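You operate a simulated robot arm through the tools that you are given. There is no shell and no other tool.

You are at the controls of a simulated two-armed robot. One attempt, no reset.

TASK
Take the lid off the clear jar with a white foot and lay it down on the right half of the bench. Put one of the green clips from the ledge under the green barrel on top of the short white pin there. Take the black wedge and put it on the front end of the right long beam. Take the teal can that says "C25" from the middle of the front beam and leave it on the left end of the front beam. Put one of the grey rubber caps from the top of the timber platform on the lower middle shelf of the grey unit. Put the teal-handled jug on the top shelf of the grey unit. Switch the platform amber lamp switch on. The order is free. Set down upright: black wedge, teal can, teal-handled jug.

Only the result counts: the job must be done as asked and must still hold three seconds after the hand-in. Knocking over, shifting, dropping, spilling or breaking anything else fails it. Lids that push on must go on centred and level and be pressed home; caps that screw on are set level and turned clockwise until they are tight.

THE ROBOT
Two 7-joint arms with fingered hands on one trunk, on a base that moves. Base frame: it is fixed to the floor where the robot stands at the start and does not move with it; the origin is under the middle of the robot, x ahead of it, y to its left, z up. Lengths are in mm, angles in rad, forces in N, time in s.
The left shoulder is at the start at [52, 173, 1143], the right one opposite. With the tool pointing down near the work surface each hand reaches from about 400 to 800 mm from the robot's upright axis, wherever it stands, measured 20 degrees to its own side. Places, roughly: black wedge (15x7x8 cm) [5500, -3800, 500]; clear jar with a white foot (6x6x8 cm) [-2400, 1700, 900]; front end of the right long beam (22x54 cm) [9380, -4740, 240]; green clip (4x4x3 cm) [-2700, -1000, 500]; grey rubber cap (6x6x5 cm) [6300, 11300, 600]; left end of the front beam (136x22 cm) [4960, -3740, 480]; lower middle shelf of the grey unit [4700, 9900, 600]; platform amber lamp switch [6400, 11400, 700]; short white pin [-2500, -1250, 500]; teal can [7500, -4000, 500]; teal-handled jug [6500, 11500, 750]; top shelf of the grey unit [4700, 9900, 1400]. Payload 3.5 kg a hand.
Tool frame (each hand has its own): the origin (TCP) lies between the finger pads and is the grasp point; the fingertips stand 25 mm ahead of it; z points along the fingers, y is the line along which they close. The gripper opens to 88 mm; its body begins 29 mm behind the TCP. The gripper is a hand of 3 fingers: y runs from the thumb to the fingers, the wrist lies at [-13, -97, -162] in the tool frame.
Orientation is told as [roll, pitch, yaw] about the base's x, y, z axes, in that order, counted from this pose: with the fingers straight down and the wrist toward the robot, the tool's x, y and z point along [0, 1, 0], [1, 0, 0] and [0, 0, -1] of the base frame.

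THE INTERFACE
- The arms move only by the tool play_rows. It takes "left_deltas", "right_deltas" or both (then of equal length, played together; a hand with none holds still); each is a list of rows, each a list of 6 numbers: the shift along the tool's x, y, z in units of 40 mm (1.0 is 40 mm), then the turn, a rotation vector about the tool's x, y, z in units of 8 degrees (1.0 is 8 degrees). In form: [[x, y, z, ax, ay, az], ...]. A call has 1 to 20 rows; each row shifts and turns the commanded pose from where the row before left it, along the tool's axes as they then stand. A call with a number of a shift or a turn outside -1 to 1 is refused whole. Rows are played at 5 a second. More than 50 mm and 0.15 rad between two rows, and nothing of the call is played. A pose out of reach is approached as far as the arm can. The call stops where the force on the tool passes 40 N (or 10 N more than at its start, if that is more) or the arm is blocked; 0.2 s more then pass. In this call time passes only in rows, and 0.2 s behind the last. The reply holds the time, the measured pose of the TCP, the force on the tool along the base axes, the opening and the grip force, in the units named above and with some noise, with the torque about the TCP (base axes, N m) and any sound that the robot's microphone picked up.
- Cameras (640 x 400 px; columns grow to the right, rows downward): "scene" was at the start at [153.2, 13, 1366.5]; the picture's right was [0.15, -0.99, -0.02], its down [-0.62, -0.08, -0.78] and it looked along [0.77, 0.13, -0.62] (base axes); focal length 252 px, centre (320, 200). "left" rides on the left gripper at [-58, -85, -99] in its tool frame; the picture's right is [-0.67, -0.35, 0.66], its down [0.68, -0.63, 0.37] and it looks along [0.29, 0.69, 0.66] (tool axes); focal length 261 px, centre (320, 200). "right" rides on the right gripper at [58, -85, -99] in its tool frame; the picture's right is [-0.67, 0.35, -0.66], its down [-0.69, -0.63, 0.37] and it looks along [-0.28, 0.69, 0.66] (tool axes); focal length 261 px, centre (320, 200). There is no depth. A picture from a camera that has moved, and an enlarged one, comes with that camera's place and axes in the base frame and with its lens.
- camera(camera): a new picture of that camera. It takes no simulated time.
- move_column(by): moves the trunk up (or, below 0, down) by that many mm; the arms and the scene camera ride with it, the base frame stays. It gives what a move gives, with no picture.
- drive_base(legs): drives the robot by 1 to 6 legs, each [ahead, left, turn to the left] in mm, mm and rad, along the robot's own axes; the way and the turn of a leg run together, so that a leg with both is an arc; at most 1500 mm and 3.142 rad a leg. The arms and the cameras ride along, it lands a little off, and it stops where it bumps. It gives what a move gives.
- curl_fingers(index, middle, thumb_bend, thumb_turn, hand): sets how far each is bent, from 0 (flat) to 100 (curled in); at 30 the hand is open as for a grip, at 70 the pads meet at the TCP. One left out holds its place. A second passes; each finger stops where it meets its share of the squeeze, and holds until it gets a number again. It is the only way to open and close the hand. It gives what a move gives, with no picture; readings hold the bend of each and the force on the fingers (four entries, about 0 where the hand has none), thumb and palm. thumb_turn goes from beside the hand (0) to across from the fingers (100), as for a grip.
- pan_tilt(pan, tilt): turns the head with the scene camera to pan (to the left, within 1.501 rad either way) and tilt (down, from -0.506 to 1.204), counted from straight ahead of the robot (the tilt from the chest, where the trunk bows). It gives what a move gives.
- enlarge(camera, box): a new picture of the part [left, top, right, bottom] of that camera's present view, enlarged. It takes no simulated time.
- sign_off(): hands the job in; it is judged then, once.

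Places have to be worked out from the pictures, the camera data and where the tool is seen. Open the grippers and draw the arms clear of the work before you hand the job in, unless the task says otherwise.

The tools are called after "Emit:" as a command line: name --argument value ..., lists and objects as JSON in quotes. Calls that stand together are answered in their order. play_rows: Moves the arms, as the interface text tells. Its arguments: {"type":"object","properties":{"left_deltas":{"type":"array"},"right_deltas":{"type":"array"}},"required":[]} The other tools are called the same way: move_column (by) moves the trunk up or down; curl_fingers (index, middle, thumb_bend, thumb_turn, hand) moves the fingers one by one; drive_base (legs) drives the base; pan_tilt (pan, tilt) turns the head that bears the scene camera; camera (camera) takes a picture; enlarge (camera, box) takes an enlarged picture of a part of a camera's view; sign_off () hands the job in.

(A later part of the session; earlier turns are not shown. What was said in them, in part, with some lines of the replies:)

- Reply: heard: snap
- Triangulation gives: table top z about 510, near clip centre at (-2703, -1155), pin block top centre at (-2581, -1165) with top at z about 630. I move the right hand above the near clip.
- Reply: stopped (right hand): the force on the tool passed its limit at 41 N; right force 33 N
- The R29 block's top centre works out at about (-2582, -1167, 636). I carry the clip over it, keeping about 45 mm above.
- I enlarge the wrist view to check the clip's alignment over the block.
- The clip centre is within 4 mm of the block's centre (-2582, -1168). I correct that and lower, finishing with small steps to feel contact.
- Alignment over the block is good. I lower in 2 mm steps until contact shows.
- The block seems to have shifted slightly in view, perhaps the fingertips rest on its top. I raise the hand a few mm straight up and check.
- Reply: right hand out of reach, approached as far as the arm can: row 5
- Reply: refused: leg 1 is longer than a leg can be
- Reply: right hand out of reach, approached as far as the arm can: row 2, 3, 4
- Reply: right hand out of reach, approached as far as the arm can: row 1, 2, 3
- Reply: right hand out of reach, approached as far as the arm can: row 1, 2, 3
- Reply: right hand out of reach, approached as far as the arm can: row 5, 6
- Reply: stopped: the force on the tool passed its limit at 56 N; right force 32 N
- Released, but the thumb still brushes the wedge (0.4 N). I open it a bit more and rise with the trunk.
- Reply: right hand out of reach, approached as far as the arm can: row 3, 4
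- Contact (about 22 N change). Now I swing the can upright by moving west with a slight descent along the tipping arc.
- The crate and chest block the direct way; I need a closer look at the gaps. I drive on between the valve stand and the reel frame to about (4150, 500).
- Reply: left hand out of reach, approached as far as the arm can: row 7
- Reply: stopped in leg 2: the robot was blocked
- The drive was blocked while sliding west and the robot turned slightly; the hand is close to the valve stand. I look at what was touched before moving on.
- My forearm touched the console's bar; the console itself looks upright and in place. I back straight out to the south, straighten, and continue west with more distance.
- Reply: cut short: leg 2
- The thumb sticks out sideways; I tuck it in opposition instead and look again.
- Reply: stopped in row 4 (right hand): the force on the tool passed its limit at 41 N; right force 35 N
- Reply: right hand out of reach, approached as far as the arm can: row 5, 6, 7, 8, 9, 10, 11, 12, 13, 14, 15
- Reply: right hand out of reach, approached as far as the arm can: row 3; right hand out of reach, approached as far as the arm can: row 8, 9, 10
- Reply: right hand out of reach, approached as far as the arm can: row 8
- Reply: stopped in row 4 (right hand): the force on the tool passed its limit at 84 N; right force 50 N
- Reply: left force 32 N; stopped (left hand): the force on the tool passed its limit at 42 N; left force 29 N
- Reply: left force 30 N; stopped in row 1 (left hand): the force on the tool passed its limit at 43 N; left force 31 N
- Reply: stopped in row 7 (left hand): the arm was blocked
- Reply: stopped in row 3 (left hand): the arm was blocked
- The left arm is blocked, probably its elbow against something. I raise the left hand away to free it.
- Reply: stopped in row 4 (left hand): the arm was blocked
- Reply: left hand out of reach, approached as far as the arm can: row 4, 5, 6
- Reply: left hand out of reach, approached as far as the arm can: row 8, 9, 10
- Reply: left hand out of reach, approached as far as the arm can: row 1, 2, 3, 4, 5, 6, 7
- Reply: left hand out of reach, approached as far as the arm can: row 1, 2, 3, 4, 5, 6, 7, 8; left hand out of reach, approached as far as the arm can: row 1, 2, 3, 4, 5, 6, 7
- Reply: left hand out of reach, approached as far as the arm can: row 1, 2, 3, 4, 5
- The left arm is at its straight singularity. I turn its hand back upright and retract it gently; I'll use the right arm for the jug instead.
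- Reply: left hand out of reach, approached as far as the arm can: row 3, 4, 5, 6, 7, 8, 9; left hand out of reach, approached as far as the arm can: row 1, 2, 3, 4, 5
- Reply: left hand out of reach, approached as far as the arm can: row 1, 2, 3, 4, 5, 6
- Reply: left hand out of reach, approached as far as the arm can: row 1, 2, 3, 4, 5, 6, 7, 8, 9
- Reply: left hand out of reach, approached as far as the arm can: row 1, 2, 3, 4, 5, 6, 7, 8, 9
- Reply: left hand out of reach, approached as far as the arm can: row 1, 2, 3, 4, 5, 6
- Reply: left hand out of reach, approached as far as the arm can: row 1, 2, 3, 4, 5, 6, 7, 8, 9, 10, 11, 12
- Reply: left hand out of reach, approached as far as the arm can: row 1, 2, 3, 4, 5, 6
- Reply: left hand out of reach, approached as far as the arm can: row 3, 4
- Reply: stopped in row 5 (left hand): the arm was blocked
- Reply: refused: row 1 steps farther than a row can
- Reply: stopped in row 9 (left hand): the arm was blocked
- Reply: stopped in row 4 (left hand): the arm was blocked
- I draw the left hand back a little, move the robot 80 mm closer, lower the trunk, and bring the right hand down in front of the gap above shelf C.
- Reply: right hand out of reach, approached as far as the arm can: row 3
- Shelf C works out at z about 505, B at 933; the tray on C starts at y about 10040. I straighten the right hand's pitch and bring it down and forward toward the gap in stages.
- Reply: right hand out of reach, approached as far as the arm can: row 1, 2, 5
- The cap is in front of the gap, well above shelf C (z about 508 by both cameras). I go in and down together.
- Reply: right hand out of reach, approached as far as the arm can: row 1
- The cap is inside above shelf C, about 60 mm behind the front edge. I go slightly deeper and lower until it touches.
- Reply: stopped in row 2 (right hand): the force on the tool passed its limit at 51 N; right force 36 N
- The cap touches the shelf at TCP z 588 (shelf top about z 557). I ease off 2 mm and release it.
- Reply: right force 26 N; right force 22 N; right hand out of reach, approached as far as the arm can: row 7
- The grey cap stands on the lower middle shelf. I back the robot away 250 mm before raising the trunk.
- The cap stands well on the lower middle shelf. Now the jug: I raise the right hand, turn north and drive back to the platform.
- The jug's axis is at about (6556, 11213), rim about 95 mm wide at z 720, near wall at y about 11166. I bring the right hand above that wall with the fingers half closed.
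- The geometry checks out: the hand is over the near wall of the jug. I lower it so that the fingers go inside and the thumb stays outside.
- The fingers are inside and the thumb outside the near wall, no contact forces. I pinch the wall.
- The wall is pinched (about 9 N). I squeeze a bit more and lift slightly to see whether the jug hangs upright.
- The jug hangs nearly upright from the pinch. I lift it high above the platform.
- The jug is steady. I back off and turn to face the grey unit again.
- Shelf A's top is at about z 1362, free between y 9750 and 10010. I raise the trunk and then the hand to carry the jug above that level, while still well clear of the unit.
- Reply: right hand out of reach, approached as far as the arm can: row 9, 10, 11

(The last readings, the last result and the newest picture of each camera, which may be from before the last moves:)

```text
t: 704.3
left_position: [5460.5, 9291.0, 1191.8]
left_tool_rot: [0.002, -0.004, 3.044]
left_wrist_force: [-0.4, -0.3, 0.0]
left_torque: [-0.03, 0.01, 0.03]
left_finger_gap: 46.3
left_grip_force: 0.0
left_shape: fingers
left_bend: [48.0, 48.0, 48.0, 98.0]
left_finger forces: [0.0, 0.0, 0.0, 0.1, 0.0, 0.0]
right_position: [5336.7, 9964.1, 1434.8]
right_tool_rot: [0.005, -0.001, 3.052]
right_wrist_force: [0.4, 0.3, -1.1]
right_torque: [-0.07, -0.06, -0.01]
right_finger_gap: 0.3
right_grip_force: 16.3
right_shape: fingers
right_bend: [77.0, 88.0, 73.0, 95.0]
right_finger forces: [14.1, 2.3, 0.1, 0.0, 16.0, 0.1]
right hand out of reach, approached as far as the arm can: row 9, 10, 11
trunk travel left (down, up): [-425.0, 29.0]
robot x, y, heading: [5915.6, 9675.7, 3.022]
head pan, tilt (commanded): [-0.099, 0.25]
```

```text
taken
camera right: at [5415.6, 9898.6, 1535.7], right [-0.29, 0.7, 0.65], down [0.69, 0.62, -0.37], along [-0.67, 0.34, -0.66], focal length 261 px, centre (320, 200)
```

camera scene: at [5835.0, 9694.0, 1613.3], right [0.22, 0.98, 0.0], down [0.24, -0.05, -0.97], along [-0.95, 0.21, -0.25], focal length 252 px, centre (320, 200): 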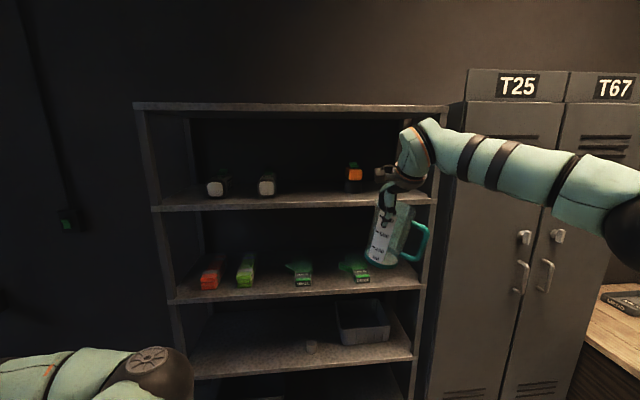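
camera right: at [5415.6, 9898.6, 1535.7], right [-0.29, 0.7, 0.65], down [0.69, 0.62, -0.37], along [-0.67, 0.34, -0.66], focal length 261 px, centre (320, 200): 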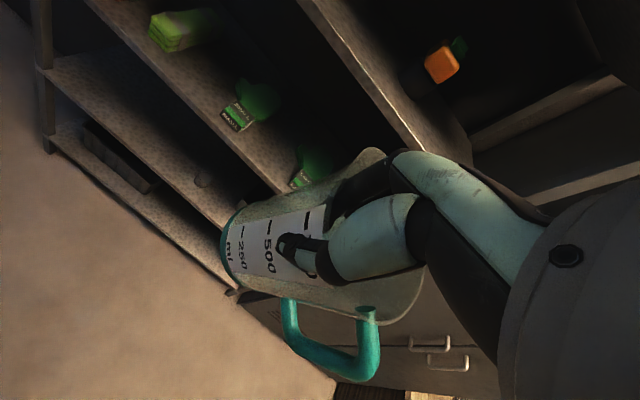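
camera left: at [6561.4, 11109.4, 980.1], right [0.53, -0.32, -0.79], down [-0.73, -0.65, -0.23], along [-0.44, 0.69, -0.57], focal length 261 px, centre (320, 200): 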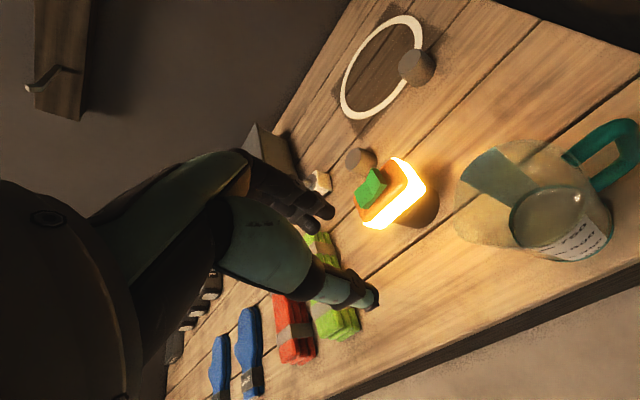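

The hand stops at z 1435 here, about 70 mm short. I try raising the trunk fully and bringing the hand somewhat closer, where it may rise higher.

Emit:
move_column --by 28

Emit:
play_rows --right_deltas '[[0, -0.7, 0, 0, 0, 0], [0, -0.7, 0, 0, 0, 0], [0, -0.7, 0, 0, 0, 0], [0, 0, -0.7, 0, 0, 0], [0, 0, -0.7, 0, 0, 0], [0, 0, -0.7, 0, 0, 0]]'

```text
t: 705.0
left_position: [5460.6, 9292.2, 1221.2]
left_tool_rot: [0.004, -0.004, 3.045]
left_wrist_force: [-0.5, -0.6, -0.3]
left_torque: [0.03, -0.01, 0.03]
left_finger_gap: 46.1
left_grip_force: 0.1
left_shape: fingers
left_bend: [48.0, 48.0, 48.0, 98.0]
left_finger forces: [0.0, 0.0, 0.0, 0.0, 0.0, 0.1]
right_position: [5338.2, 9963.4, 1464.1]
right_tool_rot: [0.005, -0.002, 3.052]
right_wrist_force: [0.2, 0.1, -1.0]
right_torque: [-0.03, 0.01, -0.01]
right_finger_gap: 0.1
right_grip_force: 16.5
right_shape: fingers
right_bend: [77.0, 88.0, 73.0, 95.0]
right_finger forces: [14.1, 2.3, 0.0, 0.0, 16.0, 0.1]
trunk travel left (down, up): [-453.0, 1.0]
robot x, y, heading: [5920.0, 9676.6, 3.021]
head pan, tilt (commanded): [-0.099, 0.25]
```

```text
t: 706.4
left_position: [5461.1, 9291.5, 1221.4]
left_tool_rot: [0.004, -0.007, 3.043]
left_wrist_force: [-0.3, 0.2, -0.5]
left_torque: [0.02, 0.02, -0.01]
left_finger_gap: 46.2
left_grip_force: 0.1
left_shape: fingers
left_bend: [48.0, 48.0, 48.0, 98.0]
left_finger forces: [0.0, 0.1, 0.0, 0.1, 0.0, 0.0]
right_position: [5422.3, 9955.3, 1546.9]
right_tool_rot: [0.006, -0.004, 3.052]
right_wrist_force: [-0.4, 0.4, -1.9]
right_torque: [-0.06, -0.03, 0.02]
right_finger_gap: 0.1
right_grip_force: 16.3
right_shape: fingers
right_bend: [77.0, 88.0, 73.0, 95.0]
right_finger forces: [14.3, 2.2, 0.0, 0.1, 16.0, 0.0]
trunk travel left (down, up): [-453.0, 1.0]
robot x, y, heading: [5920.6, 9675.6, 3.025]
head pan, tilt (commanded): [-0.099, 0.25]
```

Closer in, the hand rises to z 1547, which is enough. I drive forward with a shift to the left so that the jug comes in front of the free part of shelf A.

Emit:
drive_base --legs '[[380, 125, 0.0]]'

Emit:
pan_tilt --pan -0.25 --tilt 0.35

Emit:
camera --camera "scene"

Emit:
camera --camera "right"

```text
t: 708.9
left_position: [5069.9, 9215.2, 1221.1]
left_tool_rot: [0.005, -0.008, 3.042]
left_wrist_force: [0.5, -0.1, -0.8]
left_torque: [0.0, 0.01, 0.0]
left_finger_gap: 46.2
left_grip_force: 0.1
left_shape: fingers
left_bend: [48.0, 48.0, 48.0, 98.0]
left_finger forces: [0.0, 0.0, 0.0, 0.0, 0.0, 0.0]
right_position: [5032.3, 9879.4, 1545.8]
right_tool_rot: [0.005, -0.006, 3.049]
right_wrist_force: [0.0, -0.5, -2.7]
right_torque: [-0.03, 0.0, 0.0]
right_finger_gap: 0.0
right_grip_force: 16.3
right_shape: fingers
right_bend: [77.0, 88.0, 73.0, 95.0]
right_finger forces: [14.2, 2.2, 0.0, 0.0, 16.2, 0.0]
trunk travel left (down, up): [-453.0, 1.0]
robot x, y, heading: [5525.6, 9597.8, 3.022]
head pan, tilt (commanded): [-0.099, 0.25]
```

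```text
t: 709.6
left_position: [5068.6, 9214.6, 1221.0]
left_tool_rot: [0.004, -0.004, 3.04]
left_wrist_force: [0.3, 1.0, 0.9]
left_torque: [0.02, -0.02, 0.0]
left_finger_gap: 46.4
left_grip_force: 0.0
left_shape: fingers
left_bend: [48.0, 48.0, 48.0, 98.0]
left_finger forces: [0.0, 0.0, 0.1, 0.0, 0.0, 0.0]
right_position: [5030.7, 9879.8, 1546.8]
right_tool_rot: [0.006, -0.003, 3.052]
right_wrist_force: [-0.1, -0.4, -1.7]
right_torque: [-0.05, -0.04, 0.0]
right_finger_gap: 0.0
right_grip_force: 16.5
right_shape: fingers
right_bend: [77.0, 88.0, 73.0, 95.0]
right_finger forces: [14.2, 2.2, 0.0, 0.0, 16.0, 0.0]
trunk travel left (down, up): [-453.0, 1.0]
robot x, y, heading: [5527.7, 9595.5, 3.02]
head pan, tilt (commanded): [-0.25, 0.351]
```

```text
taken
camera scene: at [5449.5, 9629.1, 1631.3], right [0.36, 0.93, 0.0], down [0.32, -0.12, -0.94], along [-0.88, 0.34, -0.34], focal length 252 px, centre (320, 200)
```

scene: 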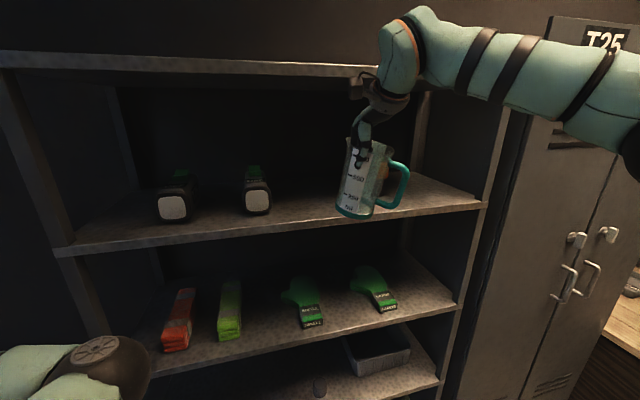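

```text
taken
camera right: at [5109.7, 9814.5, 1647.6], right [-0.28, 0.7, 0.65], down [0.69, 0.62, -0.37], along [-0.67, 0.34, -0.66], focal length 261 px, centre (320, 200)
```

right: 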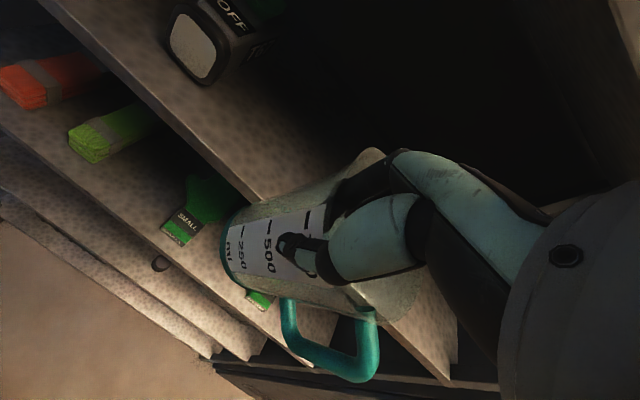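

The shelf (z about 1372), the board above (underside about 1700) and the free gap are clear in view. I roll forward 135 mm to bring the jug in over the shelf.

Emit:
drive_base --legs '[[135, 10, 0.0]]'

Emit:
camera --camera "scene"

Emit:
enlarge --camera "scene" --box '[260, 60, 460, 240]'

Emit:
camera --camera "right"

```text
t: 710.9
left_position: [4933.5, 9219.0, 1222.6]
left_tool_rot: [0.003, -0.01, 3.043]
left_wrist_force: [0.1, -0.1, -0.5]
left_torque: [0.02, 0.01, 0.03]
left_finger_gap: 46.2
left_grip_force: 0.1
left_shape: fingers
left_bend: [48.0, 48.0, 48.0, 98.0]
left_finger forces: [0.0, 0.0, 0.0, 0.0, 0.1, 0.1]
right_position: [4897.7, 9885.1, 1549.2]
right_tool_rot: [0.005, -0.008, 3.05]
right_wrist_force: [-0.8, 0.4, -1.2]
right_torque: [0.0, 0.0, 0.02]
right_finger_gap: 0.1
right_grip_force: 16.2
right_shape: fingers
right_bend: [77.0, 88.0, 73.0, 95.0]
right_finger forces: [14.3, 2.2, 0.0, 0.0, 16.1, 0.0]
trunk travel left (down, up): [-453.0, 1.0]
robot x, y, heading: [5389.1, 9602.9, 3.022]
head pan, tilt (commanded): [-0.25, 0.351]
```

```text
taken
camera scene: at [5316.1, 9635.0, 1631.5], right [0.36, 0.93, 0.0], down [0.32, -0.12, -0.94], along [-0.88, 0.34, -0.34], focal length 252 px, centre (320, 200)
```

scene: 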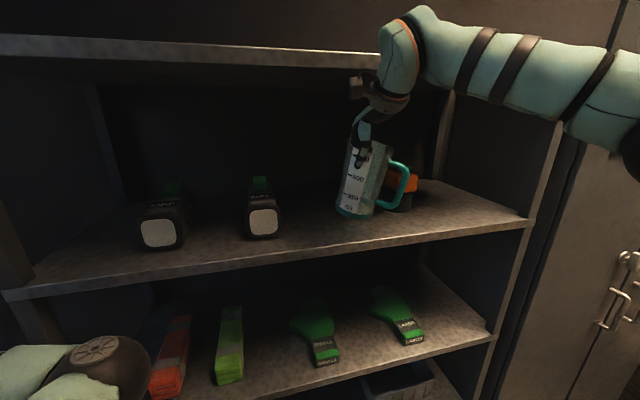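

```text
2.22 times, centred on (360, 150) of scene
camera zoom: at [5316.1, 9635.0, 1631.5], right [0.36, 0.93, 0.0], down [0.32, -0.12, -0.94], along [-0.88, 0.34, -0.34], focal length 560 px, centre (231, 311)
```

zoom: 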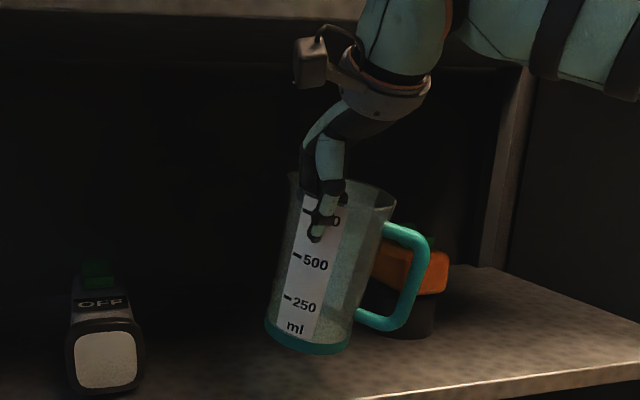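

```text
taken
camera right: at [4976.0, 9819.7, 1649.1], right [-0.28, 0.7, 0.65], down [0.69, 0.62, -0.37], along [-0.67, 0.34, -0.66], focal length 261 px, centre (320, 200)
```

right: 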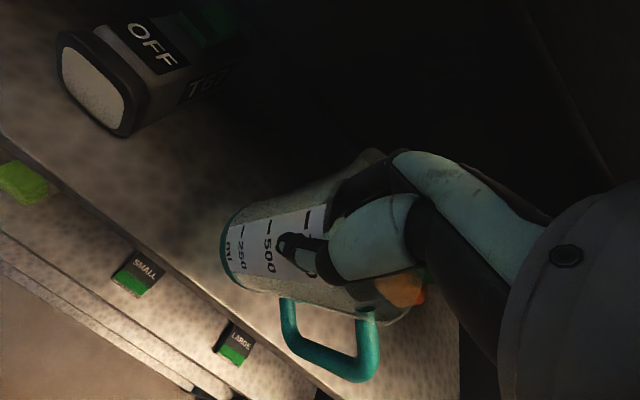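

The jug's base centre is only about 45 mm behind the front edge and the jug leans about 10° to the right. I move 40 mm further in.

Emit:
drive_base --legs '[[40, 0, 0.0]]'

Emit:
play_rows --right_deltas '[[0, 0, 0.25, 0, -0.4, 0], [0, 0, 0.1, 0, -0.4, 0], [0, 0, 0.05, 0, -0.4, 0]]'

Emit:
enlarge --camera "scene" --box '[260, 60, 460, 240]'

Emit:
camera --camera "right"

```text
t: 711.8
left_position: [4891.0, 9223.7, 1219.8]
left_tool_rot: [0.003, -0.007, 3.045]
left_wrist_force: [0.7, 0.1, 0.0]
left_torque: [0.0, -0.01, 0.02]
left_finger_gap: 46.1
left_grip_force: 0.1
left_shape: fingers
left_bend: [48.0, 48.0, 48.0, 98.0]
left_finger forces: [0.0, 0.0, 0.0, 0.1, 0.1, 0.1]
right_position: [4851.8, 9889.0, 1547.3]
right_tool_rot: [0.005, -0.005, 3.052]
right_wrist_force: [0.1, -0.1, -1.2]
right_torque: [-0.04, -0.01, -0.02]
right_finger_gap: 0.3
right_grip_force: 16.2
right_shape: fingers
right_bend: [77.0, 88.0, 73.0, 95.0]
right_finger forces: [14.5, 2.3, 0.0, 0.0, 16.2, 0.0]
trunk travel left (down, up): [-453.0, 1.0]
robot x, y, heading: [5346.7, 9605.3, 3.019]
head pan, tilt (commanded): [-0.25, 0.351]
```

```text
t: 712.6
left_position: [4889.0, 9224.0, 1220.2]
left_tool_rot: [0.004, -0.007, 3.046]
left_wrist_force: [-0.2, 0.0, 0.5]
left_torque: [0.0, -0.03, 0.01]
left_finger_gap: 46.2
left_grip_force: 0.0
left_shape: fingers
left_bend: [48.0, 48.0, 48.0, 98.0]
left_finger forces: [0.0, 0.0, 0.1, 0.0, 0.0, 0.1]
right_position: [4850.0, 9888.0, 1531.7]
right_tool_rot: [-0.162, -0.002, 3.051]
right_wrist_force: [0.7, -1.3, -1.4]
right_torque: [-0.05, -0.03, -0.03]
right_finger_gap: 0.0
right_grip_force: 16.3
right_shape: fingers
right_bend: [77.0, 88.0, 73.0, 95.0]
right_finger forces: [14.0, 2.5, 0.1, 0.1, 16.2, 0.1]
trunk travel left (down, up): [-453.0, 1.0]
robot x, y, heading: [5344.8, 9610.5, 3.019]
head pan, tilt (commanded): [-0.25, 0.351]
```

```text
2.22 times, centred on (360, 150) of scene
camera zoom: at [5269.2, 9639.4, 1631.1], right [0.36, 0.93, 0.0], down [0.32, -0.12, -0.94], along [-0.88, 0.34, -0.34], focal length 560 px, centre (231, 311)
```

zoom: 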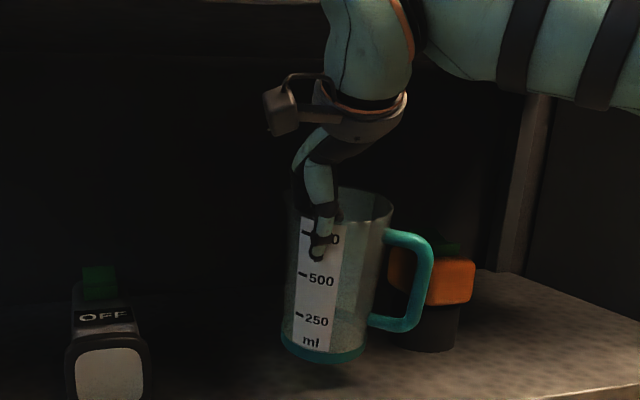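

```text
taken
camera right: at [4927.3, 9807.8, 1620.7], right [-0.3, 0.58, 0.76], down [0.69, 0.68, -0.25], along [-0.66, 0.45, -0.6], focal length 261 px, centre (320, 200)
```

right: 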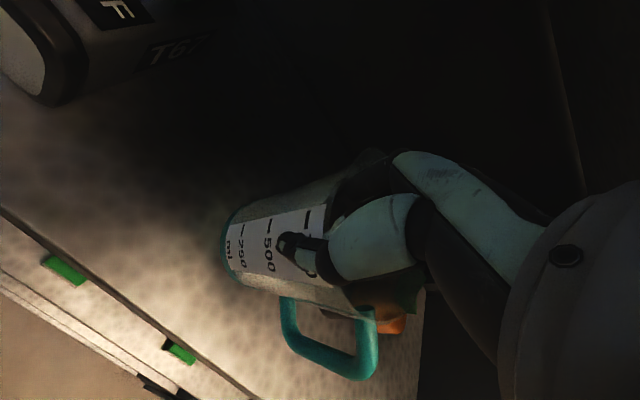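

The jug is upright now and well inside the shelf. I lower it in small steps until it touches.

Emit:
play_rows --right_deltas '[[0, 0, 0.15, 0, 0, 0], [0, 0, 0.1, 0, 0, 0], [0, 0, 0.06, 0, 0, 0], [0, 0, 0.06, 0, 0, 0]]'

Emit:
enlarge --camera "scene" --box '[260, 60, 460, 240]'

```text
t: 713.6
left_position: [4891.3, 9224.3, 1220.7]
left_tool_rot: [0.004, -0.005, 3.044]
left_wrist_force: [0.0, 0.3, -0.1]
left_torque: [0.01, 0.0, 0.0]
left_finger_gap: 46.0
left_grip_force: 0.0
left_shape: fingers
left_bend: [48.0, 48.0, 48.0, 98.0]
left_finger forces: [0.0, 0.0, 0.0, 0.0, 0.0, 0.0]
right_position: [4852.8, 9892.9, 1516.2]
right_tool_rot: [-0.162, -0.004, 3.051]
right_wrist_force: [-0.2, 1.0, -1.2]
right_torque: [-0.02, -0.02, 0.04]
right_finger_gap: 0.0
right_grip_force: 16.1
right_shape: fingers
right_bend: [77.0, 88.0, 74.0, 95.0]
right_finger forces: [14.0, 2.4, 0.0, 0.0, 16.3, 0.0]
trunk travel left (down, up): [-453.0, 1.0]
robot x, y, heading: [5345.7, 9610.3, 3.023]
head pan, tilt (commanded): [-0.25, 0.351]
```

```text
2.22 times, centred on (360, 150) of scene
camera zoom: at [5270.4, 9640.2, 1631.2], right [0.36, 0.93, 0.0], down [0.32, -0.12, -0.94], along [-0.88, 0.34, -0.34], focal length 560 px, centre (231, 311)
```

zoom: 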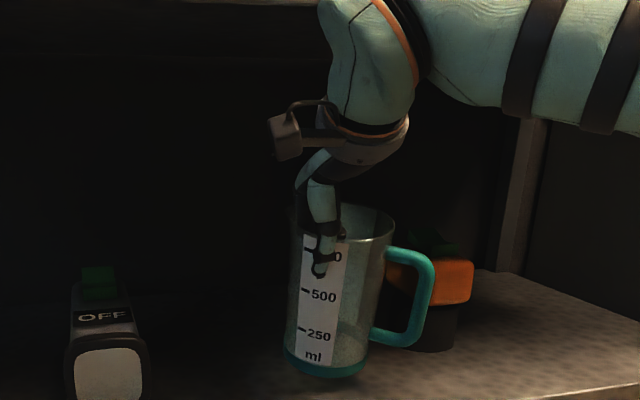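

Still hanging. I continue in 2.4 mm steps.

Emit:
play_rows --right_deltas '[[0, 0, 0.06, 0, 0, 0], [0, 0, 0.06, 0, 0, 0], [0, 0, 0.06, 0, 0, 0], [0, 0, 0.06, 0, 0, 0]]'

Emit:
play_rows --right_deltas '[[0, 0, 0.06, 0, 0, 0], [0, 0, 0.06, 0, 0, 0]]'

Emit:
enlarge --camera "scene" --box '[260, 60, 460, 240]'

```text
t: 714.6
left_position: [4890.2, 9224.7, 1219.5]
left_tool_rot: [0.003, -0.005, 3.045]
left_wrist_force: [-0.5, 0.1, 0.2]
left_torque: [0.0, 0.01, 0.01]
left_finger_gap: 46.4
left_grip_force: 0.1
left_shape: fingers
left_bend: [48.0, 48.0, 48.0, 98.0]
left_finger forces: [0.1, 0.0, 0.1, 0.0, 0.1, 0.1]
right_position: [4851.1, 9894.8, 1507.3]
right_tool_rot: [-0.16, -0.001, 3.05]
right_wrist_force: [-0.1, 0.1, -2.1]
right_torque: [-0.07, -0.01, -0.04]
right_finger_gap: 0.0
right_grip_force: 16.5
right_shape: fingers
right_bend: [77.0, 88.0, 74.0, 95.0]
right_finger forces: [14.0, 2.5, 0.1, 0.0, 16.2, 0.0]
trunk travel left (down, up): [-453.0, 1.0]
robot x, y, heading: [5348.8, 9606.2, 3.021]
head pan, tilt (commanded): [-0.25, 0.351]
```

```text
t: 715.2
left_position: [4889.7, 9224.4, 1220.3]
left_tool_rot: [0.005, -0.006, 3.043]
left_wrist_force: [-0.1, 0.2, 0.1]
left_torque: [0.01, -0.02, -0.02]
left_finger_gap: 46.5
left_grip_force: 0.2
left_shape: fingers
left_bend: [48.0, 48.0, 48.0, 98.0]
left_finger forces: [0.0, 0.0, 0.0, 0.0, 0.0, 0.0]
right_position: [4852.0, 9895.5, 1502.8]
right_tool_rot: [-0.162, -0.003, 3.05]
right_wrist_force: [1.1, 0.1, -1.8]
right_torque: [-0.04, -0.04, 0.02]
right_finger_gap: 0.0
right_grip_force: 16.2
right_shape: fingers
right_bend: [77.0, 88.0, 74.0, 95.0]
right_finger forces: [13.9, 2.5, 0.0, 0.0, 16.3, 0.0]
trunk travel left (down, up): [-453.0, 1.0]
robot x, y, heading: [5349.6, 9611.3, 3.021]
head pan, tilt (commanded): [-0.25, 0.351]
```

```text
2.22 times, centred on (360, 150) of scene
camera zoom: at [5270.1, 9640.2, 1631.2], right [0.36, 0.93, 0.0], down [0.32, -0.12, -0.94], along [-0.88, 0.34, -0.34], focal length 560 px, centre (231, 311)
```

zoom: 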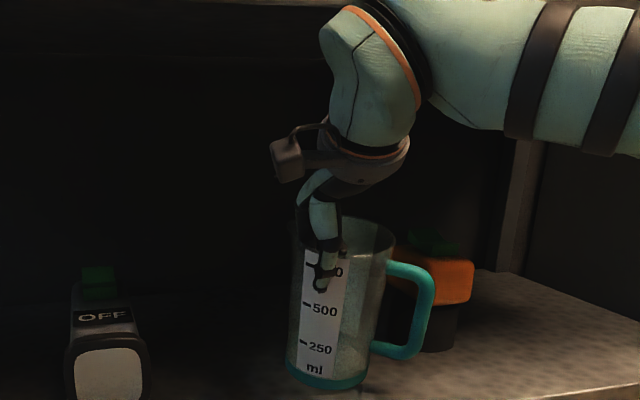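

No contact yet; I continue down.

Emit:
play_rows --right_deltas '[[0, 0, 0.06, 0, 0, 0], [0, 0, 0.06, 0, 0, 0], [0, 0, 0.06, 0, 0, 0]]'

Emit:
play_rows --right_deltas '[[0, 0, 0.06, 0, 0, 0], [0, 0, 0.06, 0, 0, 0]]'

Emit:
enlarge --camera "scene" --box '[260, 60, 460, 240]'

```text
t: 716.0
left_position: [4891.5, 9222.9, 1220.2]
left_tool_rot: [0.003, -0.007, 3.044]
left_wrist_force: [0.0, 1.4, -0.3]
left_torque: [0.03, 0.0, -0.06]
left_finger_gap: 46.4
left_grip_force: 0.0
left_shape: fingers
left_bend: [48.0, 48.0, 48.0, 98.0]
left_finger forces: [0.1, 0.0, 0.0, 0.0, 0.0, 0.0]
right_position: [4852.5, 9895.5, 1496.2]
right_tool_rot: [-0.163, -0.005, 3.052]
right_wrist_force: [-1.0, 0.1, 2.8]
right_torque: [0.0, 0.06, -0.02]
right_finger_gap: 0.0
right_grip_force: 17.3
right_shape: fingers
right_bend: [77.0, 88.0, 74.0, 95.0]
right_finger forces: [17.1, 0.9, 0.0, 0.0, 16.8, 0.0]
trunk travel left (down, up): [-453.0, 1.0]
robot x, y, heading: [5345.6, 9606.9, 3.021]
head pan, tilt (commanded): [-0.25, 0.351]
```

```text
t: 716.6
left_position: [4893.7, 9222.1, 1220.8]
left_tool_rot: [0.0, -0.01, 3.042]
left_wrist_force: [-0.4, 0.8, -0.1]
left_torque: [0.01, 0.01, 0.02]
left_finger_gap: 45.9
left_grip_force: 0.1
left_shape: fingers
left_bend: [48.0, 48.0, 48.0, 98.0]
left_finger forces: [0.1, 0.0, 0.0, 0.1, 0.0, 0.0]
right_position: [4854.8, 9894.6, 1492.4]
right_tool_rot: [-0.164, -0.008, 3.052]
right_wrist_force: [2.0, -3.0, 17.2]
right_torque: [-0.12, -0.01, 0.02]
right_finger_gap: 0.0
right_grip_force: 20.1
right_shape: fingers
right_bend: [78.0, 88.0, 74.0, 94.0]
right_finger forces: [20.2, 0.5, 0.0, 0.1, 19.8, 0.0]
trunk travel left (down, up): [-453.0, 1.0]
robot x, y, heading: [5347.2, 9606.3, 3.02]
head pan, tilt (commanded): [-0.25, 0.351]
```

```text
2.22 times, centred on (360, 150) of scene
camera zoom: at [5274.5, 9636.8, 1631.6], right [0.36, 0.93, 0.0], down [0.32, -0.12, -0.94], along [-0.88, 0.34, -0.34], focal length 560 px, centre (231, 311)
```

zoom: 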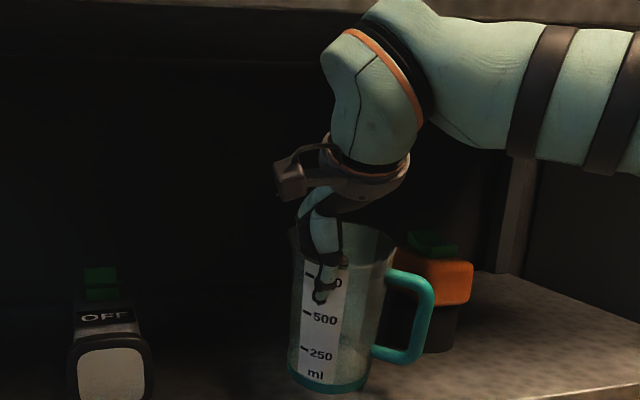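

Contact with 17 N, the jug standing upright. I ease up about 3 mm and open the pinch gently.

Emit:
play_rows --right_deltas '[[0, 0, -0.07, 0, 0, 0]]'

Emit:
curl_fingers --hand "right" --index 66 --middle 66 --thumb_bend 64

Emit:
curl_fingers --hand "right" --index 52 --middle 52 --thumb_bend 46

Emit:
enlarge --camera "scene" --box '[260, 60, 460, 240]'

Emit:
enlarge --camera "right" --box '[180, 120, 420, 360]'

```text
t: 717.0
left_position: [4891.7, 9223.5, 1220.1]
left_tool_rot: [0.005, -0.007, 3.045]
left_wrist_force: [-0.3, 0.2, 0.3]
left_torque: [-0.01, 0.0, 0.02]
left_finger_gap: 46.3
left_grip_force: 0.0
left_shape: fingers
left_bend: [48.0, 48.0, 48.0, 98.0]
left_finger forces: [0.1, 0.0, 0.1, 0.0, 0.0, 0.1]
right_position: [4852.4, 9895.6, 1491.7]
right_tool_rot: [-0.164, -0.002, 3.051]
right_wrist_force: [0.6, -2.8, 11.5]
right_torque: [-0.13, -0.06, 0.04]
right_finger_gap: 0.0
right_grip_force: 18.7
right_shape: fingers
right_bend: [78.0, 88.0, 75.0, 94.0]
right_finger forces: [17.6, 1.6, 0.0, 0.1, 18.8, 0.1]
trunk travel left (down, up): [-453.0, 1.0]
robot x, y, heading: [5346.2, 9607.0, 3.018]
head pan, tilt (commanded): [-0.25, 0.351]
```

```text
t: 718.0
left_position: [4890.0, 9225.0, 1220.4]
left_tool_rot: [0.003, -0.007, 3.043]
left_wrist_force: [0.5, -0.2, 0.2]
left_torque: [0.03, -0.02, -0.01]
left_finger_gap: 46.2
left_grip_force: 0.1
left_shape: fingers
left_bend: [48.0, 48.0, 48.0, 98.0]
left_finger forces: [0.0, 0.0, 0.0, 0.0, 0.1, 0.0]
right_position: [4850.7, 9897.7, 1491.5]
right_tool_rot: [-0.162, -0.003, 3.051]
right_wrist_force: [0.5, -0.2, 0.4]
right_torque: [-0.04, -0.03, 0.03]
right_finger_gap: 9.0
right_grip_force: 0.1
right_shape: fingers
right_bend: [66.0, 66.0, 64.0, 100.0]
right_finger forces: [0.1, 0.1, 0.0, 0.0, 0.0, 0.1]
trunk travel left (down, up): [-453.0, 1.0]
robot x, y, heading: [5346.4, 9606.2, 3.025]
head pan, tilt (commanded): [-0.25, 0.351]
```

```text
t: 719.0
left_position: [4891.1, 9225.1, 1220.4]
left_tool_rot: [0.004, -0.005, 3.044]
left_wrist_force: [0.3, 0.1, 0.2]
left_torque: [0.0, -0.02, 0.0]
left_finger_gap: 46.3
left_grip_force: 0.1
left_shape: fingers
left_bend: [48.0, 48.0, 48.0, 98.0]
left_finger forces: [0.0, 0.0, 0.0, 0.1, 0.0, 0.1]
right_position: [4851.3, 9895.2, 1493.3]
right_tool_rot: [-0.162, -0.004, 3.051]
right_wrist_force: [-0.6, -0.6, 0.5]
right_torque: [-0.01, 0.03, -0.04]
right_finger_gap: 43.3
right_grip_force: 0.2
right_shape: fingers
right_bend: [52.0, 52.0, 46.0, 100.0]
right_finger forces: [0.0, 0.0, 0.1, 0.1, 0.0, 0.0]
trunk travel left (down, up): [-453.0, 1.0]
robot x, y, heading: [5345.0, 9604.3, 3.025]
head pan, tilt (commanded): [-0.25, 0.351]
```

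```text
2.22 times, centred on (360, 150) of scene
camera zoom: at [5270.4, 9639.8, 1631.2], right [0.36, 0.93, 0.0], down [0.32, -0.12, -0.94], along [-0.88, 0.34, -0.34], focal length 560 px, centre (231, 311)
```

zoom: 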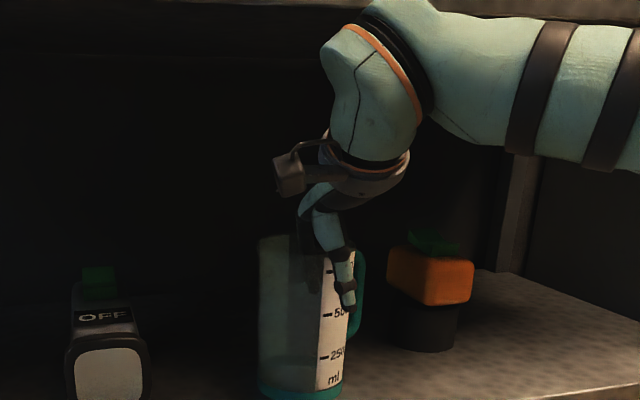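

```text
1.67 times, centred on (300, 240) of right
camera zoom: at [4929.1, 9815.4, 1582.2], right [-0.29, 0.58, 0.76], down [0.69, 0.68, -0.25], along [-0.66, 0.45, -0.6], focal length 434 px, centre (353, 133)
```

zoom: 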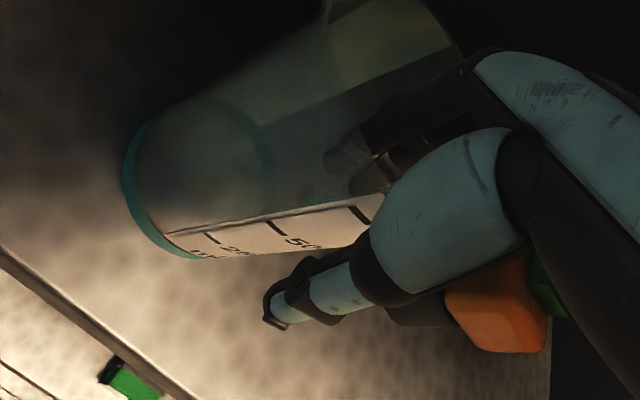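

The jug stands upright on the shelf (it turned and shifted slightly as I released). I raise the hand vertically out of it.

Emit:
play_rows --right_deltas '[[-0.05, 0, -0.3, 0, 0, 0], [-0.065, 0, -0.4, 0, 0, 0], [-0.065, 0, -0.4, 0, 0, 0], [-0.03, 0, -0.2, 0, 0, 0]]'

Emit:
enlarge --camera "scene" --box '[260, 60, 460, 240]'

Emit:
camera --camera "right"

```text
t: 720.0
left_position: [4890.6, 9223.8, 1219.9]
left_tool_rot: [0.003, -0.006, 3.045]
left_wrist_force: [0.1, 0.8, 0.8]
left_torque: [0.01, 0.01, -0.03]
left_finger_gap: 46.2
left_grip_force: 0.1
left_shape: fingers
left_bend: [48.0, 48.0, 48.0, 98.0]
left_finger forces: [0.0, 0.1, 0.0, 0.1, 0.0, 0.0]
right_position: [4852.1, 9896.7, 1529.0]
right_tool_rot: [-0.165, -0.003, 3.051]
right_wrist_force: [0.4, 0.1, -0.2]
right_torque: [0.01, 0.02, 0.01]
right_finger_gap: 43.4
right_grip_force: 0.0
right_shape: fingers
right_bend: [52.0, 52.0, 46.0, 100.0]
right_finger forces: [0.0, 0.0, 0.0, 0.0, 0.0, 0.0]
right hand out of reach, approached as far as the arm can: row 3, 4
trunk travel left (down, up): [-453.0, 1.0]
robot x, y, heading: [5351.5, 9607.3, 3.021]
head pan, tilt (commanded): [-0.25, 0.351]
```

```text
2.22 times, centred on (360, 150) of scene
camera zoom: at [5270.1, 9640.3, 1631.2], right [0.36, 0.93, 0.0], down [0.32, -0.12, -0.94], along [-0.88, 0.34, -0.34], focal length 560 px, centre (231, 311)
```

zoom: 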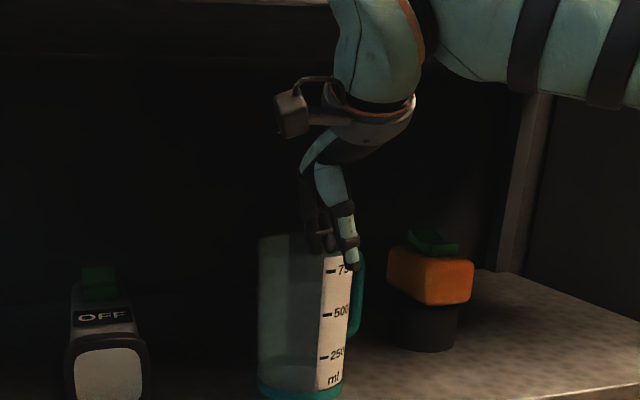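

```text
taken
camera right: at [4928.7, 9816.0, 1619.0], right [-0.29, 0.58, 0.76], down [0.69, 0.68, -0.25], along [-0.66, 0.45, -0.6], focal length 261 px, centre (320, 200)
```

right: 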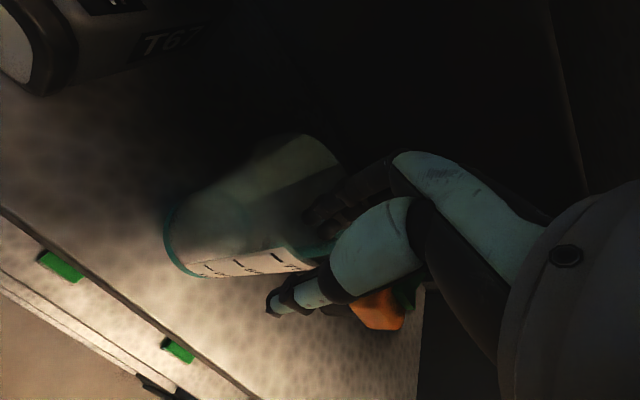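

The hand is near its upper limit in this tilt. I roll it back upright while rising further, so the fingertips clear the rim.

Emit:
play_rows --right_deltas '[[0, 0, -0.1, 0, 0.4, 0], [0, 0, -0.2, 0, 0.4, 0], [0, 0, -0.2, 0, 0.37, 0], [0, 0, -0.2, 0, 0, 0]]'

Emit:
enlarge --camera "scene" --box '[260, 60, 460, 240]'

Emit:
camera --camera "right"

```text
t: 721.0
left_position: [4890.5, 9224.8, 1221.2]
left_tool_rot: [0.004, -0.007, 3.044]
left_wrist_force: [0.1, 0.1, -0.5]
left_torque: [0.02, 0.01, 0.0]
left_finger_gap: 46.4
left_grip_force: 0.0
left_shape: fingers
left_bend: [48.0, 48.0, 48.0, 98.0]
left_finger forces: [0.1, 0.0, 0.0, 0.1, 0.0, 0.0]
right_position: [4850.5, 9894.1, 1548.6]
right_tool_rot: [0.003, -0.006, 3.049]
right_wrist_force: [0.2, 0.0, 0.4]
right_torque: [-0.03, 0.01, 0.01]
right_finger_gap: 43.0
right_grip_force: 0.0
right_shape: fingers
right_bend: [52.0, 52.0, 46.0, 100.0]
right_finger forces: [0.0, 0.1, 0.0, 0.1, 0.0, 0.0]
right hand out of reach, approached as far as the arm can: row 4
trunk travel left (down, up): [-453.0, 1.0]
robot x, y, heading: [5350.7, 9607.5, 3.022]
head pan, tilt (commanded): [-0.25, 0.351]
```

```text
2.22 times, centred on (360, 150) of scene
camera zoom: at [5270.4, 9639.6, 1631.2], right [0.36, 0.93, 0.0], down [0.32, -0.12, -0.94], along [-0.88, 0.34, -0.34], focal length 560 px, centre (231, 311)
```

zoom: 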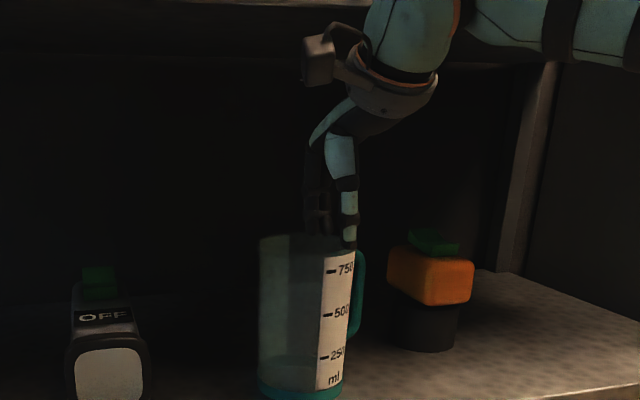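

```text
taken
camera right: at [4930.6, 9829.3, 1648.9], right [-0.28, 0.7, 0.66], down [0.69, 0.62, -0.37], along [-0.67, 0.35, -0.66], focal length 261 px, centre (320, 200)
```

right: 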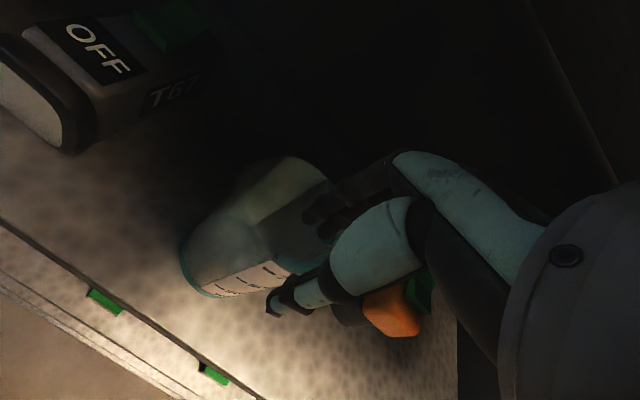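

To be sure the fingertips are above the rim before pulling back, I open the hand flat, which swings the tips up and apart.

Emit:
curl_fingers --hand "right" --index 5 --middle 5 --thumb_bend 5

Emit:
enlarge --camera "scene" --box '[260, 60, 460, 240]'

Emit:
enlarge --camera "right" --box '[160, 120, 420, 340]'

```text
t: 722.0
left_position: [4890.8, 9224.6, 1220.1]
left_tool_rot: [0.003, -0.005, 3.045]
left_wrist_force: [1.0, 0.5, 0.0]
left_torque: [0.04, -0.03, -0.04]
left_finger_gap: 46.2
left_grip_force: 0.2
left_shape: fingers
left_bend: [48.0, 48.0, 48.0, 98.0]
left_finger forces: [0.0, 0.1, 0.1, 0.0, 0.0, 0.0]
right_position: [4852.0, 9895.2, 1548.4]
right_tool_rot: [0.002, -0.004, 3.048]
right_wrist_force: [-0.4, 0.1, 0.4]
right_torque: [0.0, -0.02, -0.05]
right_finger_gap: 126.1
right_grip_force: 0.1
right_shape: fingers
right_bend: [5.0, 5.0, 5.0, 100.0]
right_finger forces: [0.0, 0.0, 0.0, 0.0, 0.0, 0.0]
trunk travel left (down, up): [-453.0, 1.0]
robot x, y, heading: [5347.9, 9610.8, 3.024]
head pan, tilt (commanded): [-0.25, 0.351]
```

```text
2.22 times, centred on (360, 150) of scene
camera zoom: at [5270.3, 9639.9, 1631.2], right [0.36, 0.93, 0.0], down [0.32, -0.12, -0.94], along [-0.88, 0.34, -0.34], focal length 560 px, centre (231, 311)
```

zoom: 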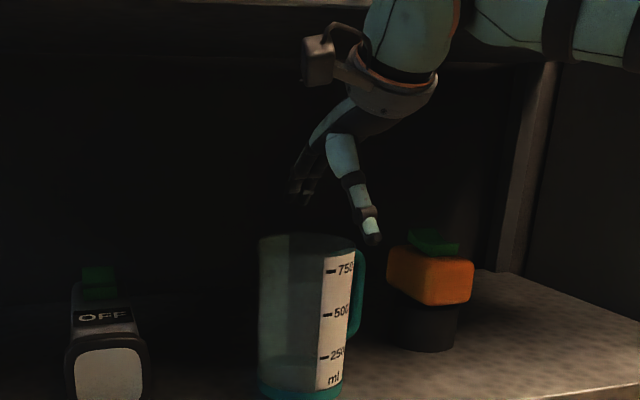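

```text
1.82 times, centred on (290, 230) of right
camera zoom: at [4930.5, 9829.5, 1648.8], right [-0.28, 0.7, 0.66], down [0.69, 0.62, -0.37], along [-0.67, 0.35, -0.66], focal length 474 px, centre (374, 146)
```

zoom: 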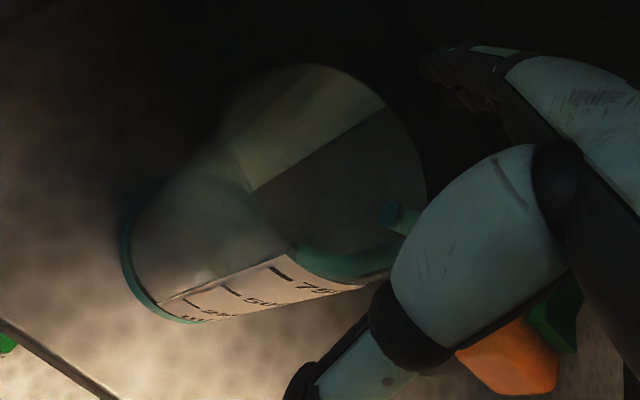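

The tips are now clearly above the rim and apart from the jug. I drive straight back to withdraw the hand.

Emit:
drive_base --legs '[[-450, 0, 0]]'

Emit:
camera --camera "scene"

Emit:
enlarge --camera "scene" --box '[200, 90, 440, 250]'

```text
t: 724.7
left_position: [5337.7, 9172.9, 1219.7]
left_tool_rot: [0.003, -0.003, 3.034]
left_wrist_force: [1.2, 0.6, -0.1]
left_torque: [-0.03, -0.01, 0.02]
left_finger_gap: 46.1
left_grip_force: 0.2
left_shape: fingers
left_bend: [48.0, 48.0, 48.0, 98.0]
left_finger forces: [0.1, 0.0, 0.0, 0.0, 0.0, 0.0]
right_position: [5303.6, 9844.1, 1547.4]
right_tool_rot: [0.001, -0.002, 3.042]
right_wrist_force: [-0.4, 0.6, 0.2]
right_torque: [-0.02, 0.02, -0.03]
right_finger_gap: 126.1
right_grip_force: 0.0
right_shape: fingers
right_bend: [5.0, 5.0, 5.0, 100.0]
right_finger forces: [0.1, 0.1, 0.0, 0.0, 0.1, 0.1]
trunk travel left (down, up): [-453.0, 1.0]
robot x, y, heading: [5799.3, 9549.1, 3.017]
head pan, tilt (commanded): [-0.25, 0.351]
```

```text
taken
camera scene: at [5720.2, 9585.0, 1631.0], right [0.37, 0.93, 0.0], down [0.32, -0.13, -0.94], along [-0.87, 0.35, -0.35], focal length 252 px, centre (320, 200)
```

scene: 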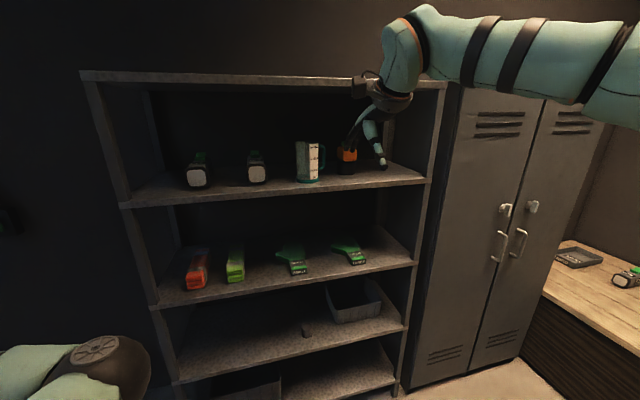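

```text
2.50 times, centred on (320, 170) of scene
camera zoom: at [5720.2, 9585.0, 1631.0], right [0.37, 0.93, 0.0], down [0.32, -0.13, -0.94], along [-0.87, 0.35, -0.35], focal length 630 px, centre (320, 275)
```

zoom: 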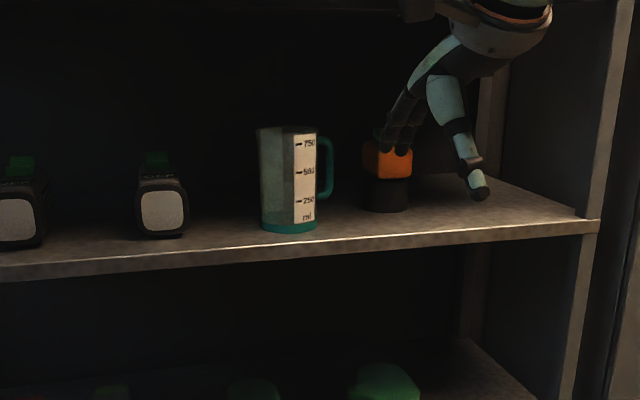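

The jug stands upright on the top shelf, the cap on the lower middle shelf. I back away a little more, open both hands fully and check the lamp on the platform.

Emit:
drive_base --legs '[[-400, 0, 0]]'

Emit:
curl_fingers --hand "left" --index 30 --middle 30 --thumb_bend 30

Emit:
curl_fingers --hand "right" --index 30 --middle 30 --thumb_bend 30

Emit:
pan_tilt --pan -1.3 --tilt 0.35

Emit:
camera --camera "scene"

Emit:
pan_tilt --pan 0 --tilt 0.3

Emit:
camera --camera "scene"

```text
t: 727.2
left_position: [5731.3, 9123.1, 1220.0]
left_tool_rot: [0.001, -0.004, 3.03]
left_wrist_force: [0.7, 0.8, 1.1]
left_torque: [0.02, 0.0, -0.03]
left_finger_gap: 46.0
left_grip_force: 0.0
left_shape: fingers
left_bend: [48.0, 48.0, 48.0, 98.0]
left_finger forces: [0.0, 0.0, 0.0, 0.0, 0.0, 0.0]
right_position: [5698.3, 9794.1, 1547.3]
right_tool_rot: [0.002, -0.002, 3.038]
right_wrist_force: [1.1, 0.0, 0.5]
right_torque: [0.04, -0.03, 0.0]
right_finger_gap: 126.5
right_grip_force: 0.0
right_shape: fingers
right_bend: [5.0, 5.0, 5.0, 100.0]
right_finger forces: [0.0, 0.1, 0.1, 0.0, 0.1, 0.0]
trunk travel left (down, up): [-453.0, 1.0]
robot x, y, heading: [6195.4, 9499.4, 3.01]
head pan, tilt (commanded): [-0.25, 0.351]
```

```text
t: 728.2
left_position: [5733.2, 9122.4, 1220.8]
left_tool_rot: [0.003, -0.005, 3.03]
left_wrist_force: [0.3, -0.5, 0.8]
left_torque: [-0.01, -0.02, -0.01]
left_finger_gap: 84.5
left_grip_force: 0.0
left_shape: fingers
left_bend: [30.0, 30.0, 30.0, 98.0]
left_finger forces: [0.1, 0.1, 0.0, 0.0, 0.0, 0.1]
right_position: [5703.3, 9793.0, 1548.2]
right_tool_rot: [0.002, -0.004, 3.037]
right_wrist_force: [0.6, 0.2, -0.8]
right_torque: [0.01, 0.01, -0.01]
right_finger_gap: 126.4
right_grip_force: 0.1
right_shape: fingers
right_bend: [5.0, 5.0, 5.0, 100.0]
right_finger forces: [0.0, 0.1, 0.0, 0.0, 0.0, 0.0]
trunk travel left (down, up): [-453.0, 1.0]
robot x, y, heading: [6195.9, 9502.1, 3.006]
head pan, tilt (commanded): [-0.25, 0.351]
```

```text
t: 729.2
left_position: [5733.7, 9123.4, 1220.4]
left_tool_rot: [0.002, -0.004, 3.032]
left_wrist_force: [0.2, -0.5, -0.1]
left_torque: [0.03, 0.03, 0.02]
left_finger_gap: 84.1
left_grip_force: 0.0
left_shape: fingers
left_bend: [30.0, 30.0, 30.0, 98.0]
left_finger forces: [0.0, 0.0, 0.1, 0.0, 0.1, 0.0]
right_position: [5701.4, 9793.9, 1548.1]
right_tool_rot: [0.002, -0.005, 3.037]
right_wrist_force: [-0.3, -0.1, 0.3]
right_torque: [0.0, 0.0, -0.01]
right_finger_gap: 85.0
right_grip_force: 0.0
right_shape: fingers
right_bend: [30.0, 30.0, 30.0, 100.0]
right_finger forces: [0.1, 0.1, 0.0, 0.0, 0.0, 0.0]
trunk travel left (down, up): [-453.0, 1.0]
robot x, y, heading: [6196.1, 9501.0, 3.012]
head pan, tilt (commanded): [-0.25, 0.351]
```

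```text
t: 730.5
left_position: [5732.1, 9123.3, 1220.4]
left_tool_rot: [0.003, -0.005, 3.032]
left_wrist_force: [0.5, 0.5, -0.4]
left_torque: [0.01, -0.01, 0.01]
left_finger_gap: 84.4
left_grip_force: 0.1
left_shape: fingers
left_bend: [30.0, 30.0, 30.0, 98.0]
left_finger forces: [0.1, 0.0, 0.0, 0.0, 0.1, 0.0]
right_position: [5701.9, 9793.3, 1548.4]
right_tool_rot: [0.002, -0.004, 3.037]
right_wrist_force: [0.2, -0.1, 0.3]
right_torque: [-0.02, 0.06, 0.04]
right_finger_gap: 85.0
right_grip_force: 0.1
right_shape: fingers
right_bend: [30.0, 30.0, 30.0, 100.0]
right_finger forces: [0.1, 0.1, 0.1, 0.0, 0.1, 0.0]
trunk travel left (down, up): [-453.0, 1.0]
robot x, y, heading: [6197.6, 9502.2, 3.006]
head pan, tilt (commanded): [-1.3, 0.351]
```

```text
taken
camera scene: at [6191.2, 9591.3, 1631.2], right [0.99, 0.14, 0.0], down [0.05, -0.34, -0.94], along [-0.13, 0.93, -0.34], focal length 252 px, centre (320, 200)
```

scene: 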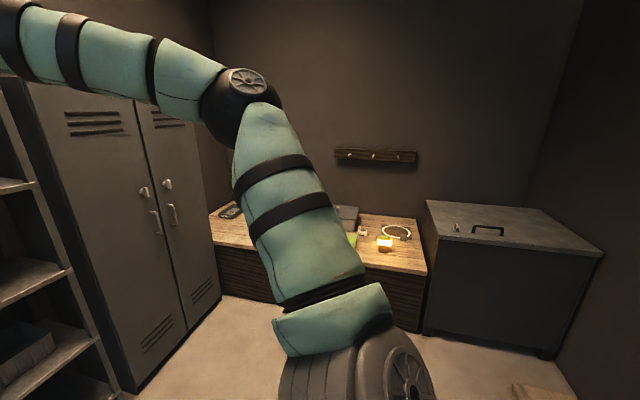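

```text
t: 732.0
left_position: [5733.3, 9122.9, 1220.8]
left_tool_rot: [0.003, -0.005, 3.032]
left_wrist_force: [0.2, 0.6, 0.2]
left_torque: [0.03, 0.02, 0.01]
left_finger_gap: 84.1
left_grip_force: 0.1
left_shape: fingers
left_bend: [30.0, 30.0, 30.0, 98.0]
left_finger forces: [0.1, 0.0, 0.0, 0.1, 0.0, 0.0]
right_position: [5701.7, 9792.9, 1550.2]
right_tool_rot: [0.002, -0.006, 3.039]
right_wrist_force: [0.1, 0.3, 0.4]
right_torque: [0.03, 0.02, 0.0]
right_finger_gap: 85.0
right_grip_force: 0.1
right_shape: fingers
right_bend: [30.0, 30.0, 30.0, 100.0]
right_finger forces: [0.1, 0.0, 0.0, 0.0, 0.0, 0.0]
trunk travel left (down, up): [-453.0, 1.0]
robot x, y, heading: [6193.0, 9501.2, 3.011]
head pan, tilt (commanded): [0.0, 0.3]
```

```text
taken
camera scene: at [6111.8, 9511.3, 1635.9], right [0.13, 0.99, 0.0], down [0.29, -0.04, -0.96], along [-0.95, 0.12, -0.3], focal length 252 px, centre (320, 200)
```

scene: 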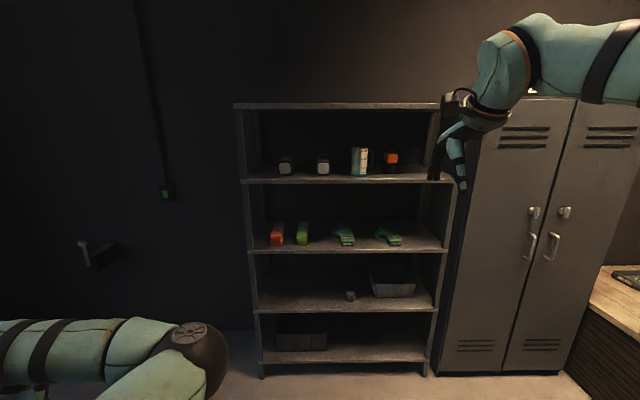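

Everything inside is in place: the jug on the top shelf, the cap on the lower middle shelf, the amber lamp lit, and both hands open and clear. The lid, clip, wedge and can looked right when I left them. I hand the job in.

Emit:
sign_off

```text
The job is handed in.
```

I finished all seven tasks and handed the job in. I checked each one by camera when I did it. At the end I re-checked only the lamp and the two shelves, and I haven't seen the judging result.

- **Jar lid:** It's off the clear jar and lies flat on the right half of the wooden bench. The jar is still standing.
- **Green clip:** It sits on the head of the white "R29" pin, the only white pin on the ledge. The pin stands free; it tilted briefly as I let go, then settled upright.
- **Black wedge:** It's upright on the front end of the right long beam.
- **Teal can C25:** It's upright on the left end of the front beam.
- **Grey cap:** It's on the lower middle shelf of the grey unit, the second from the bottom.
- **Teal-handled jug:** It's upright on the top shelf, the one just under the top board. It turned and slid a little as I released it.
- **Amber lamp:** It's switched on and was still lit at the end.

While I was driving, my right forearm bumped the valve stand near the blue pack and the base stopped. From the pictures it was still upright and nothing on it looked out of place, but that contact is the main risk of having shifted something.
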